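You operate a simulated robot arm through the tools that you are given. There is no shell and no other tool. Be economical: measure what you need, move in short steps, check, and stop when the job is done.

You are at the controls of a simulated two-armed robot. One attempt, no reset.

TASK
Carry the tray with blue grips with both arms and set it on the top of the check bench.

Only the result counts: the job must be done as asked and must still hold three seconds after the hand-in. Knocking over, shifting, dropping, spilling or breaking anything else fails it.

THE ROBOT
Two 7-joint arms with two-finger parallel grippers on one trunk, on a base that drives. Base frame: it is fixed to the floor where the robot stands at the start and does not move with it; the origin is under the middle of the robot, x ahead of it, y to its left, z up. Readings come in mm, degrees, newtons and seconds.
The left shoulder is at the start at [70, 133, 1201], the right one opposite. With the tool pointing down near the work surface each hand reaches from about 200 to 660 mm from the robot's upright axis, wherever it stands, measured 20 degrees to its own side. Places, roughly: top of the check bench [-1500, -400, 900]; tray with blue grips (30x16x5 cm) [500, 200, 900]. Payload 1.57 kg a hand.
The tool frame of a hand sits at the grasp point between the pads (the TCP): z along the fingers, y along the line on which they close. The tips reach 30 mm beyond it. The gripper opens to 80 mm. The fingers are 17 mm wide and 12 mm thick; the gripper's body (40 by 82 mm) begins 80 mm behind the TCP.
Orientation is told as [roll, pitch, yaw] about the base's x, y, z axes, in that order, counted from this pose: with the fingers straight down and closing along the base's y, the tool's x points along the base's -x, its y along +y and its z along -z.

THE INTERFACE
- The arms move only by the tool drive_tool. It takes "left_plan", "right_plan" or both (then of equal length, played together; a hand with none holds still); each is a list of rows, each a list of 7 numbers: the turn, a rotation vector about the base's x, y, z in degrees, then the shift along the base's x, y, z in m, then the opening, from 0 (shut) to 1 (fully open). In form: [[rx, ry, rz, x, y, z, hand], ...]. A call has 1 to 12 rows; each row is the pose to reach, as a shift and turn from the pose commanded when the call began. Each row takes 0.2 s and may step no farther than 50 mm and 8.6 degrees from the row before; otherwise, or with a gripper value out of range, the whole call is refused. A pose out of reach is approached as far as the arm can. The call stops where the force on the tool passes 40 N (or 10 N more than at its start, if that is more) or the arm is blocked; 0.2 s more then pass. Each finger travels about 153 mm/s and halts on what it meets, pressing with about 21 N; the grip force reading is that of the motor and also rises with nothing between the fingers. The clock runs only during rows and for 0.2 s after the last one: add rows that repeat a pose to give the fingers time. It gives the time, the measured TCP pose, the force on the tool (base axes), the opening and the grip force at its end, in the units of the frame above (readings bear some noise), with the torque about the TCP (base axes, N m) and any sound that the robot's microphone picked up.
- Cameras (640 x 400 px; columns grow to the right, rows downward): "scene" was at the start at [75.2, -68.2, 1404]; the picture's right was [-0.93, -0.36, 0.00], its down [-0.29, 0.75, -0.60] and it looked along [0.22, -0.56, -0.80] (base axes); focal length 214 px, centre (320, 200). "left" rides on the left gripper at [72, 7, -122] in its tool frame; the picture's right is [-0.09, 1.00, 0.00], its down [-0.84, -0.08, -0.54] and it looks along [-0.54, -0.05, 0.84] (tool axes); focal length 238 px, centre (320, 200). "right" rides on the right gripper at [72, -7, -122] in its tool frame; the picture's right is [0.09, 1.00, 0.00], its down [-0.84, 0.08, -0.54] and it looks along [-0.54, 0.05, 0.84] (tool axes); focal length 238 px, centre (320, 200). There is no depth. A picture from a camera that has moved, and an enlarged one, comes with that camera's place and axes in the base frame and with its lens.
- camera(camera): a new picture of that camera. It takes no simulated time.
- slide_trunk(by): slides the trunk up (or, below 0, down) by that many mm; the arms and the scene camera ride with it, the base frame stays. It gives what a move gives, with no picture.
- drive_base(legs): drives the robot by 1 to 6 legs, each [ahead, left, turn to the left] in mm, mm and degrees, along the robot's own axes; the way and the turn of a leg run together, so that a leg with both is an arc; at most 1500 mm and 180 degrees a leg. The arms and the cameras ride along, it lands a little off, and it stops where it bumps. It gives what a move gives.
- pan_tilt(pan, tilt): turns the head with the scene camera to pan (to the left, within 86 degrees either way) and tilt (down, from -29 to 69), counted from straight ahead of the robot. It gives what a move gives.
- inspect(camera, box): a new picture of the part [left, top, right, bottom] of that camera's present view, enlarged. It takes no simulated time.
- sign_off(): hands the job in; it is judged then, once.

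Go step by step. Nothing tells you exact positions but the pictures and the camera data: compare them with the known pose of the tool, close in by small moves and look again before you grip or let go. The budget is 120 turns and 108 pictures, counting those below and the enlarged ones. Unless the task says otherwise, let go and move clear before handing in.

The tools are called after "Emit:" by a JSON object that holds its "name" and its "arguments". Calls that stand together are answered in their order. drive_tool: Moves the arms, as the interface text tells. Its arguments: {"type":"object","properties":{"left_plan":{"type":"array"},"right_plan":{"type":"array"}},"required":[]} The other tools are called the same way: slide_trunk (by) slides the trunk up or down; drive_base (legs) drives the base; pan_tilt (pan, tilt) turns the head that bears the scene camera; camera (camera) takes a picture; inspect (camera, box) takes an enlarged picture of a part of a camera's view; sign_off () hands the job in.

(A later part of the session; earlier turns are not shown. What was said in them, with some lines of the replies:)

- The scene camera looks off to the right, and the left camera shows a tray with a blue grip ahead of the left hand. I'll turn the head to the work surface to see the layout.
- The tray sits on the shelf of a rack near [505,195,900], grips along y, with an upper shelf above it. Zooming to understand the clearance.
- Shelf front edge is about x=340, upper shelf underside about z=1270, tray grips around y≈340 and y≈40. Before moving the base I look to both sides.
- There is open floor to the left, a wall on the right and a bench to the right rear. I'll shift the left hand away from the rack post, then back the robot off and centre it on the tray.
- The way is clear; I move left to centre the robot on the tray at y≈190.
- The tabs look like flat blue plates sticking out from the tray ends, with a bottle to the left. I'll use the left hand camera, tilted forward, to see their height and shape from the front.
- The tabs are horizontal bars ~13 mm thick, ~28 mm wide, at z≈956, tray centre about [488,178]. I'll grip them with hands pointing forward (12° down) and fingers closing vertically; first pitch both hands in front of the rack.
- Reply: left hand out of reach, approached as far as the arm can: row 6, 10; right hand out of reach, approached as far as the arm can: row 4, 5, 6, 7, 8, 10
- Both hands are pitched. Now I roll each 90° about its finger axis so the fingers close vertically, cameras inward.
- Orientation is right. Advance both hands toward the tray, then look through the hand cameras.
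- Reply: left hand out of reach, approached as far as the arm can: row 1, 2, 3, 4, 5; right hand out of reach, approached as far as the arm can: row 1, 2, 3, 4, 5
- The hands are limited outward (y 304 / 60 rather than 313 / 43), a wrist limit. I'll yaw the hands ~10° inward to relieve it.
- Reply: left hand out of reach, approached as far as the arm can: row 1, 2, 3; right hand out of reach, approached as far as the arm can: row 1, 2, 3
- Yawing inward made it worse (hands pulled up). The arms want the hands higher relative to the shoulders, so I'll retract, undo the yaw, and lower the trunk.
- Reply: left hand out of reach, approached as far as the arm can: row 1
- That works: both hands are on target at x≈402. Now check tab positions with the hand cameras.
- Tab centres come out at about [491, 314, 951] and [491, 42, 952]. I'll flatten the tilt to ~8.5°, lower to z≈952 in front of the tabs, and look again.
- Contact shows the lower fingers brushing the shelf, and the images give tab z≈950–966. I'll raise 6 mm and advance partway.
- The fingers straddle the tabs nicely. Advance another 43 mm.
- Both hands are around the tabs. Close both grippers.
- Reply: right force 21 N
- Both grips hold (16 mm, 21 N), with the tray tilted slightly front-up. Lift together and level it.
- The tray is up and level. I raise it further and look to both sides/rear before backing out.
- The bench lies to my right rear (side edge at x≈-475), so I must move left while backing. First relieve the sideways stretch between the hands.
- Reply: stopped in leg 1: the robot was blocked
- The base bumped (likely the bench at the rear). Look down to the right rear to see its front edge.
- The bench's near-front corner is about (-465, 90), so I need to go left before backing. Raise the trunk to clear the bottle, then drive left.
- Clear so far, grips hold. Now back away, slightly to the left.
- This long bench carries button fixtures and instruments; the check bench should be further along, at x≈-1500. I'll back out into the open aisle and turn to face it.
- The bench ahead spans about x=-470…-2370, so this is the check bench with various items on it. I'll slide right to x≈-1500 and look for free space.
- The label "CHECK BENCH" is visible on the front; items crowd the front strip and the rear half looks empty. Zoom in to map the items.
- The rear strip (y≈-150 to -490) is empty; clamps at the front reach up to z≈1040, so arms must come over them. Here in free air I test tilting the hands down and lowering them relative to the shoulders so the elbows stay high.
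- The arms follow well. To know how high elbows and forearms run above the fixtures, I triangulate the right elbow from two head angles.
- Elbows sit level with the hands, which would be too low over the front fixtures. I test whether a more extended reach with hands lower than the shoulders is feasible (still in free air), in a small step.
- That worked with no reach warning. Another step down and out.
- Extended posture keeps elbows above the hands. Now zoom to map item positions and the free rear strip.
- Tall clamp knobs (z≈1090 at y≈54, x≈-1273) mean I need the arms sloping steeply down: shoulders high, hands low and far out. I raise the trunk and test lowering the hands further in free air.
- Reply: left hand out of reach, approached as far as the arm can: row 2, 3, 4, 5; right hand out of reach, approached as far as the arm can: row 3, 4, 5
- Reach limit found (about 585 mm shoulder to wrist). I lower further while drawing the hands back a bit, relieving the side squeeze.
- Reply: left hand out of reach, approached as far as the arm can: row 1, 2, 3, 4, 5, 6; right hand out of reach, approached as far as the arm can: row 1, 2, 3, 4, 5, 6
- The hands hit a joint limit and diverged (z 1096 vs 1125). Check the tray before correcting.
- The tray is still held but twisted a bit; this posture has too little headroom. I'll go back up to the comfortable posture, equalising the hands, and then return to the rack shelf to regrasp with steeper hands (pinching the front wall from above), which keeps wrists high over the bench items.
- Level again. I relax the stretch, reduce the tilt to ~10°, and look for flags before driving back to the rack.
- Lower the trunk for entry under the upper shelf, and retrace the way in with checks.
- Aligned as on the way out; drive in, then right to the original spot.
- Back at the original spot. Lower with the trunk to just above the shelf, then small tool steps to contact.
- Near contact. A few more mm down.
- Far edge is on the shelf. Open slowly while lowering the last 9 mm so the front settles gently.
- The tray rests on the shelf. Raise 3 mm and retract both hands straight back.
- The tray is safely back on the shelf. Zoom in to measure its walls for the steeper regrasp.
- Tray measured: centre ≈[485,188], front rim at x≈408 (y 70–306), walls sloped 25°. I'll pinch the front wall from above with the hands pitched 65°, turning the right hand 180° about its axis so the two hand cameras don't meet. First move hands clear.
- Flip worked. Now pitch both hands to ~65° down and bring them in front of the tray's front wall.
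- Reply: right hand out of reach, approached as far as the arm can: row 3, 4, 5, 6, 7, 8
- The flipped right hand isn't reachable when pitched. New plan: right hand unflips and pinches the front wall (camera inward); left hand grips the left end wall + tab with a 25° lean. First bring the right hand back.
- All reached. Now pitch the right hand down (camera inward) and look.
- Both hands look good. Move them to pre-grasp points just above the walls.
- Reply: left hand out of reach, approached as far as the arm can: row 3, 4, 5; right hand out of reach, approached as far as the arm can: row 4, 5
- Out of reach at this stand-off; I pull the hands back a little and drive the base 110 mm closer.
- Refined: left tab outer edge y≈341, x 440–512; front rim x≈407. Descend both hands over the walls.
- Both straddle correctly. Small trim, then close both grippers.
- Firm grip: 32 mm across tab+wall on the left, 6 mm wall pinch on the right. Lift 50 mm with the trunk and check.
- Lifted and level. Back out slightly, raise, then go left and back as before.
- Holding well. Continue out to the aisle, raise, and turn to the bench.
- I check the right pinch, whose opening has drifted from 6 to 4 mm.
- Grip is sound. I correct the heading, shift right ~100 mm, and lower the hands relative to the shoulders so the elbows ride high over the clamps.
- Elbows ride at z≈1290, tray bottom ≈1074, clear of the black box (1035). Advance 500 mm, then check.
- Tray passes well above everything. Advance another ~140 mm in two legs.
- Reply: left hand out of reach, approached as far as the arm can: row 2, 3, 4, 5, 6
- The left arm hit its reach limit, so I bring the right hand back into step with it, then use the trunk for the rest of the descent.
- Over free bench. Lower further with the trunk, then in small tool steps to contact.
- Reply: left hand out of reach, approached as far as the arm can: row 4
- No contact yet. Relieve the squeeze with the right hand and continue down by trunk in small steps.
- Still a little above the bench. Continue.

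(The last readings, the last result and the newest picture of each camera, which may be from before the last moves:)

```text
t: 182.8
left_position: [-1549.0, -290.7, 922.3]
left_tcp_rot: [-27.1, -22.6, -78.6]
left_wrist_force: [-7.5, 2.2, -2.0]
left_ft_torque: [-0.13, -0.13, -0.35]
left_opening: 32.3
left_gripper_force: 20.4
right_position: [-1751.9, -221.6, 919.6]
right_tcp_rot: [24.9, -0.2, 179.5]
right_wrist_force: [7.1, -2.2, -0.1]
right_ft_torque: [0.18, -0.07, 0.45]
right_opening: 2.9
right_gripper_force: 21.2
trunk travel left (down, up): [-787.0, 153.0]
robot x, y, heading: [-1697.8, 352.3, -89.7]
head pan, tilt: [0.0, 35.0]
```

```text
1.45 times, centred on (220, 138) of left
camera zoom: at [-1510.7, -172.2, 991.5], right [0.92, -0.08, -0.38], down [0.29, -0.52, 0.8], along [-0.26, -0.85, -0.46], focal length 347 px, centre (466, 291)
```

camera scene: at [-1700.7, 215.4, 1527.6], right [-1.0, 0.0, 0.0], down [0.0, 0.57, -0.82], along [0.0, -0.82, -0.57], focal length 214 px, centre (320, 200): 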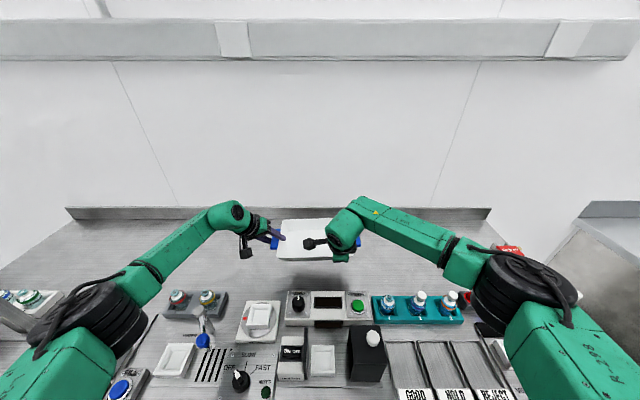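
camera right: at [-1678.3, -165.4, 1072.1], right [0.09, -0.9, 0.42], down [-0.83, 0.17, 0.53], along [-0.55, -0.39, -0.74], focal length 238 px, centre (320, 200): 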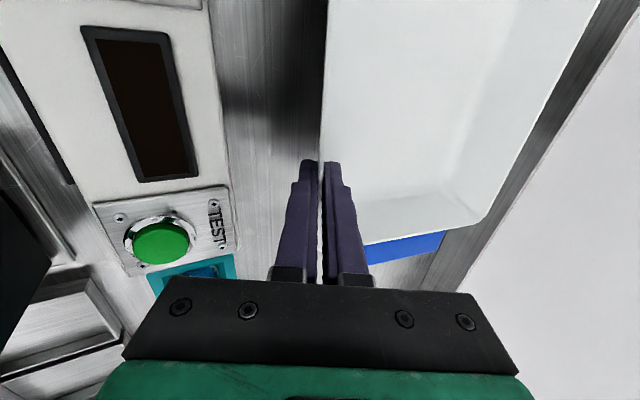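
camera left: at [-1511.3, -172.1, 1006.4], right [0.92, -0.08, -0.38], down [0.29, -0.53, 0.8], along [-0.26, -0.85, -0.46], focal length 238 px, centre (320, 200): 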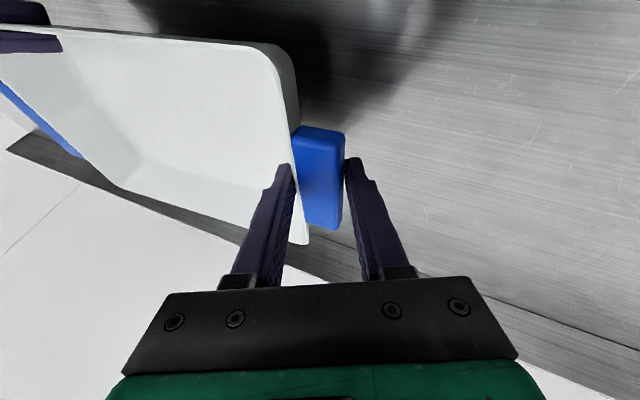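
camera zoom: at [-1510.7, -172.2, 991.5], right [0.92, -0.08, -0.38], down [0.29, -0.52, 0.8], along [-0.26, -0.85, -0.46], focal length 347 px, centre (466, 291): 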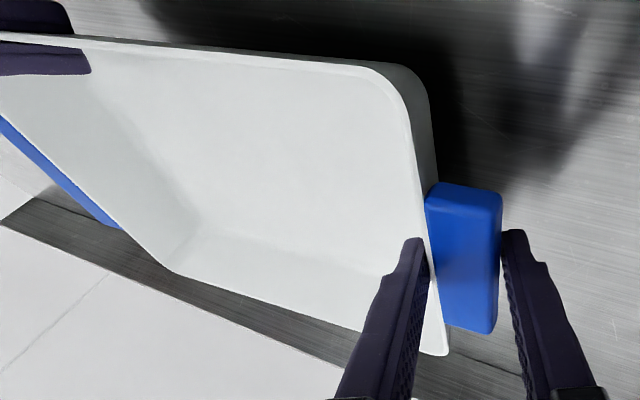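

Close now; continue in small steps.

Emit:
{"name": "slide_trunk", "arguments": {"by": -4}}

Emit:
{"name": "slide_trunk", "arguments": {"by": -4}}

Emit:
{"name": "slide_trunk", "arguments": {"by": -3}}

```text
t: 183.3
left_position: [-1548.4, -291.1, 917.5]
left_tcp_rot: [-27.1, -22.7, -78.4]
left_wrist_force: [-6.6, 3.3, -1.3]
left_ft_torque: [-0.06, -0.11, -0.4]
left_opening: 32.4
left_gripper_force: 20.9
right_position: [-1753.5, -221.7, 916.8]
right_tcp_rot: [24.8, -0.4, 179.4]
right_wrist_force: [6.4, -2.0, -1.4]
right_ft_torque: [0.21, 0.08, 0.36]
right_opening: 2.8
right_gripper_force: 21.2
trunk travel left (down, up): [-783.0, 157.0]
robot x, y, heading: [-1699.6, 354.3, -89.8]
head pan, tilt: [0.0, 35.0]
```

```text
t: 183.8
left_position: [-1549.4, -290.7, 914.2]
left_tcp_rot: [-27.1, -22.7, -78.5]
left_wrist_force: [-6.5, 2.1, -0.5]
left_ft_torque: [-0.06, -0.06, -0.42]
left_opening: 32.3
left_gripper_force: 21.8
right_position: [-1752.2, -221.6, 913.1]
right_tcp_rot: [25.0, -0.3, 179.5]
right_wrist_force: [5.3, -1.9, -1.4]
right_ft_torque: [0.19, 0.16, 0.32]
right_opening: 2.5
right_gripper_force: 20.6
trunk travel left (down, up): [-779.0, 161.0]
robot x, y, heading: [-1697.5, 350.7, -89.7]
head pan, tilt: [0.0, 35.0]
```

```text
t: 184.4
left_position: [-1548.0, -291.2, 911.9]
left_tcp_rot: [-27.0, -22.7, -78.5]
left_wrist_force: [-4.8, 2.4, 1.5]
left_ft_torque: [0.04, -0.12, -0.43]
left_opening: 32.4
left_gripper_force: 20.9
right_position: [-1752.7, -222.2, 909.6]
right_tcp_rot: [24.9, -0.4, 179.5]
right_wrist_force: [4.2, -3.8, -0.2]
right_ft_torque: [0.16, 0.09, 0.34]
right_opening: 2.8
right_gripper_force: 21.2
trunk travel left (down, up): [-776.0, 164.0]
robot x, y, heading: [-1700.9, 351.5, -89.8]
head pan, tilt: [0.0, 35.0]
```

Emit:
{"name": "slide_trunk", "arguments": {"by": -3}}

Emit:
{"name": "slide_trunk", "arguments": {"by": -2}}

Emit:
{"name": "inspect", "arguments": {"camera": "left", "box": [0, 0, 440, 275]}}

```text
t: 184.9
left_position: [-1550.2, -290.3, 911.8]
left_tcp_rot: [-27.3, -23.1, -78.4]
left_wrist_force: [-2.6, -3.8, 12.2]
left_ft_torque: [0.23, -0.12, -0.46]
left_opening: 32.6
left_gripper_force: 21.3
right_position: [-1752.6, -220.3, 909.8]
right_tcp_rot: [25.1, -0.1, 179.4]
right_wrist_force: [1.8, -1.3, 4.9]
right_ft_torque: [0.18, -0.5, 0.6]
right_opening: 2.6
right_gripper_force: 21.0
trunk travel left (down, up): [-773.0, 167.0]
robot x, y, heading: [-1697.1, 354.3, -90.0]
head pan, tilt: [0.0, 35.0]
```

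```text
t: 185.4
left_position: [-1551.5, -289.9, 909.4]
left_tcp_rot: [-27.3, -23.1, -78.4]
left_wrist_force: [-4.7, -5.7, 17.7]
left_ft_torque: [-0.1, 0.0, -0.32]
left_opening: 32.7
left_gripper_force: 21.3
right_position: [-1754.1, -219.8, 906.7]
right_tcp_rot: [25.2, -0.3, 179.5]
right_wrist_force: [3.9, -2.1, 6.2]
right_ft_torque: [0.61, -0.53, 0.55]
right_opening: 3.1
right_gripper_force: 21.7
trunk travel left (down, up): [-771.0, 169.0]
robot x, y, heading: [-1699.0, 351.0, -90.2]
head pan, tilt: [0.0, 35.0]
```

```text
1.45 times, centred on (220, 138) of left
camera zoom: at [-1512.5, -170.6, 978.5], right [0.92, -0.08, -0.38], down [0.29, -0.52, 0.8], along [-0.26, -0.85, -0.45], focal length 347 px, centre (466, 291)
```

zoom: 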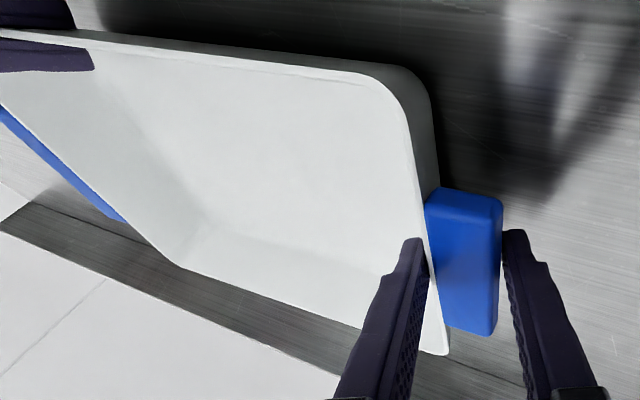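

Contact on the bench (both hands show upward force). Open both grippers gently, easing up 3 mm.

Emit:
{"name": "drive_tool", "arguments": {"left_plan": [[0, 0, 0, 0, 0, 0, 0.4], [0, 0, 0, 0, 0, 0.001, 0.43], [0, 0, 0, 0, 0, 0.002, 0.47], [0, 0, 0, 0, 0, 0.003, 0.51], [0, 0, 0, 0, 0, 0.004, 0.56], [0, 0, 0, 0, 0, 0.004, 0.6]], "right_plan": [[0, 0, 0, 0, 0, 0, 0.05], [0, 0, 0, 0, 0, 0.001, 0.1], [0, 0, 0, 0, 0, 0.002, 0.2], [0, 0, 0, 0, 0, 0.003, 0.3], [0, 0, 0, 0, 0, 0.004, 0.38], [0, 0, 0, 0, 0, 0.004, 0.42]]}}

Emit:
{"name": "inspect", "arguments": {"camera": "left", "box": [0, 0, 440, 275]}}

Emit:
{"name": "camera", "arguments": {"camera": "right"}}

```text
t: 186.8
left_position: [-1548.5, -290.0, 911.8]
left_tcp_rot: [-27.0, -22.7, -78.5]
left_wrist_force: [-0.3, 0.5, 0.7]
left_ft_torque: [-0.03, -0.01, -0.02]
left_opening: 47.7
left_gripper_force: 0.1
right_position: [-1752.0, -220.3, 909.1]
right_tcp_rot: [25.0, -0.3, 179.5]
right_wrist_force: [-0.3, 0.3, 0.0]
right_ft_torque: [-0.01, 0.0, 0.03]
right_opening: 33.3
right_gripper_force: 0.0
trunk travel left (down, up): [-771.0, 169.0]
robot x, y, heading: [-1695.8, 353.2, -89.7]
head pan, tilt: [0.0, 35.0]
```

```text
1.45 times, centred on (220, 138) of left
camera zoom: at [-1510.5, -171.5, 980.8], right [0.92, -0.08, -0.38], down [0.29, -0.52, 0.8], along [-0.26, -0.85, -0.46], focal length 347 px, centre (466, 291)
```

zoom: 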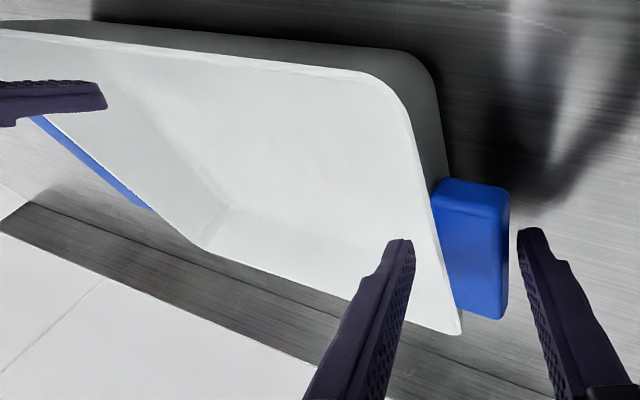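

```text
6 pictures are left
camera right: at [-1679.3, -164.6, 1016.7], right [0.09, -0.9, 0.42], down [-0.83, 0.17, 0.53], along [-0.55, -0.4, -0.74], focal length 238 px, centre (320, 200)
```

right: 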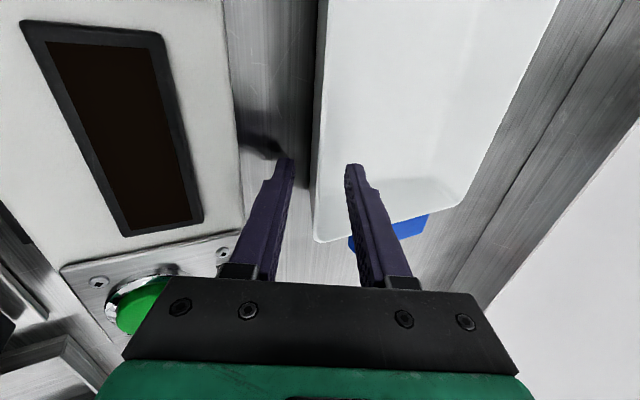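

Released; the tray sits flat on the bench. Withdraw both hands along their finger axes, then raise the trunk.

Emit:
{"name": "drive_tool", "arguments": {"left_plan": [[0, 0, 0, 0.0046, 0.005, 0.0099, 0.6], [0, 0, 0, 0.0092, 0.0101, 0.0197, 0.6], [0, 0, 0, 0.0138, 0.0151, 0.0296, 0.6], [0, 0, 0, 0.0184, 0.0202, 0.0394, 0.6], [0, 0, 0, 0.023, 0.0252, 0.0493, 0.6], [0, 0, 0, 0.0276, 0.0302, 0.0591, 0.6], [0, 0, 0, 0.0322, 0.0353, 0.069, 0.6], [0, 0, 0, 0.0383, 0.042, 0.0821, 0.6]], "right_plan": [[0, 0, 0, 0, 0.005, 0.0109, 0.42], [0, 0, 0, 0, 0.0101, 0.0217, 0.42], [0, 0, 0, 0, 0.0151, 0.0326, 0.42], [0, 0, 0, 0, 0.0202, 0.0435, 0.42], [0, 0, 0, 0, 0.0252, 0.0544, 0.42], [0, 0, 0, 0, 0.0302, 0.0652, 0.42], [0, 0, 0, 0, 0.0353, 0.0761, 0.42], [0, 0, 0, 0, 0.042, 0.0906, 0.42]]}}

Emit:
{"name": "slide_trunk", "arguments": {"by": 140}}

Emit:
{"name": "camera", "arguments": {"camera": "scene"}}

```text
t: 188.6
left_position: [-1509.7, -247.7, 993.4]
left_tcp_rot: [-27.1, -22.8, -78.4]
left_wrist_force: [-0.1, -0.2, 0.4]
left_ft_torque: [-0.02, -0.02, -0.04]
left_opening: 48.0
left_gripper_force: 0.1
right_position: [-1752.6, -178.8, 1000.1]
right_tcp_rot: [25.0, -0.3, 179.3]
right_wrist_force: [0.5, 0.3, -0.3]
right_ft_torque: [-0.02, 0.01, 0.0]
right_opening: 33.5
right_gripper_force: 0.1
trunk travel left (down, up): [-771.0, 169.0]
robot x, y, heading: [-1700.2, 353.8, -89.9]
head pan, tilt: [0.0, 35.0]
```

```text
t: 190.3
left_position: [-1510.0, -249.3, 1132.7]
left_tcp_rot: [-27.1, -22.8, -78.5]
left_wrist_force: [1.1, 0.1, -1.0]
left_ft_torque: [0.01, -0.01, -0.01]
left_opening: 48.2
left_gripper_force: 0.0
right_position: [-1751.3, -179.0, 1140.1]
right_tcp_rot: [25.0, -0.3, 179.5]
right_wrist_force: [0.0, -0.2, -0.4]
right_ft_torque: [-0.01, -0.01, -0.01]
right_opening: 33.9
right_gripper_force: 0.2
trunk travel left (down, up): [-911.0, 29.0]
robot x, y, heading: [-1697.9, 355.1, -90.0]
head pan, tilt: [0.0, 35.0]
```

```text
5 pictures are left
camera scene: at [-1700.5, 215.4, 1565.6], right [-1.0, 0.0, 0.0], down [0.0, 0.57, -0.82], along [0.0, -0.82, -0.57], focal length 214 px, centre (320, 200)
```

scene: 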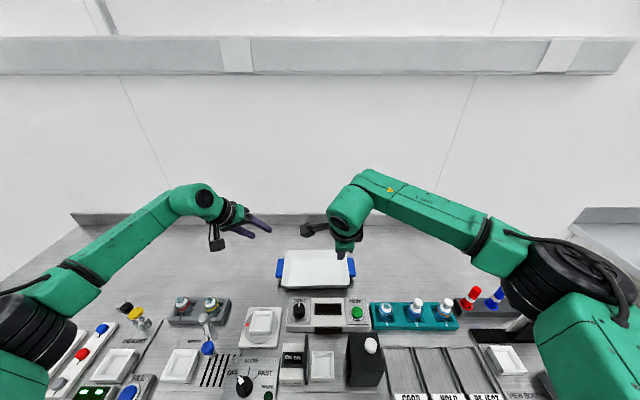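

The tray stands on the check bench behind the fixtures, nothing disturbed. I back the robot off to be clear and take a last look.

Emit:
{"name": "drive_base", "arguments": {"legs": [[-450, 0, 0]]}}

Emit:
{"name": "camera", "arguments": {"camera": "scene"}}

```text
t: 193.0
left_position: [-1513.4, 194.3, 1131.3]
left_tcp_rot: [-27.1, -22.8, -78.7]
left_wrist_force: [0.6, 0.0, -0.9]
left_ft_torque: [0.03, -0.03, 0.0]
left_opening: 48.0
left_gripper_force: 0.1
right_position: [-1753.7, 263.5, 1138.9]
right_tcp_rot: [24.8, -0.3, 179.4]
right_wrist_force: [0.3, 0.3, 0.4]
right_ft_torque: [0.0, -0.01, 0.01]
right_opening: 33.8
right_gripper_force: 0.1
trunk travel left (down, up): [-911.0, 29.0]
robot x, y, heading: [-1698.8, 799.3, -89.9]
head pan, tilt: [0.0, 35.0]
```

```text
4 pictures are left
camera scene: at [-1701.1, 657.5, 1565.4], right [-1.0, 0.0, 0.0], down [0.0, 0.58, -0.82], along [0.0, -0.82, -0.58], focal length 214 px, centre (320, 200)
```

scene: 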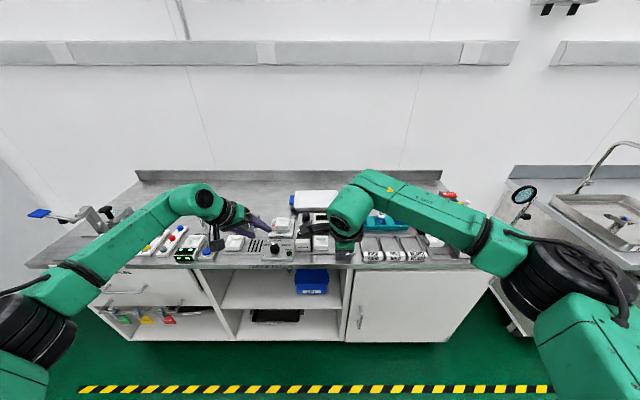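

The tray stands on the check bench top, both hands are empty and the robot is clear; handing in.

Emit:
{"name": "sign_off", "arguments": {}}

```text
The job is handed in.
```

The tray with blue grips is on top of the check bench, at about [-1690, -296] in the clear strip behind the fixtures. It was carried and set down with both arms. Both grippers are open, the robot is backed off, and nothing else looked moved in the last pictures.

I set the tray back on its shelf once, part-way through, to change the grip. The first grip kept the arms too low to pass over the bench fixtures. For the final carry the left hand held the left grip and end wall, and the right hand pinched the front wall. The base also bumped lightly once, probably on the bench end, while leaving the rack.
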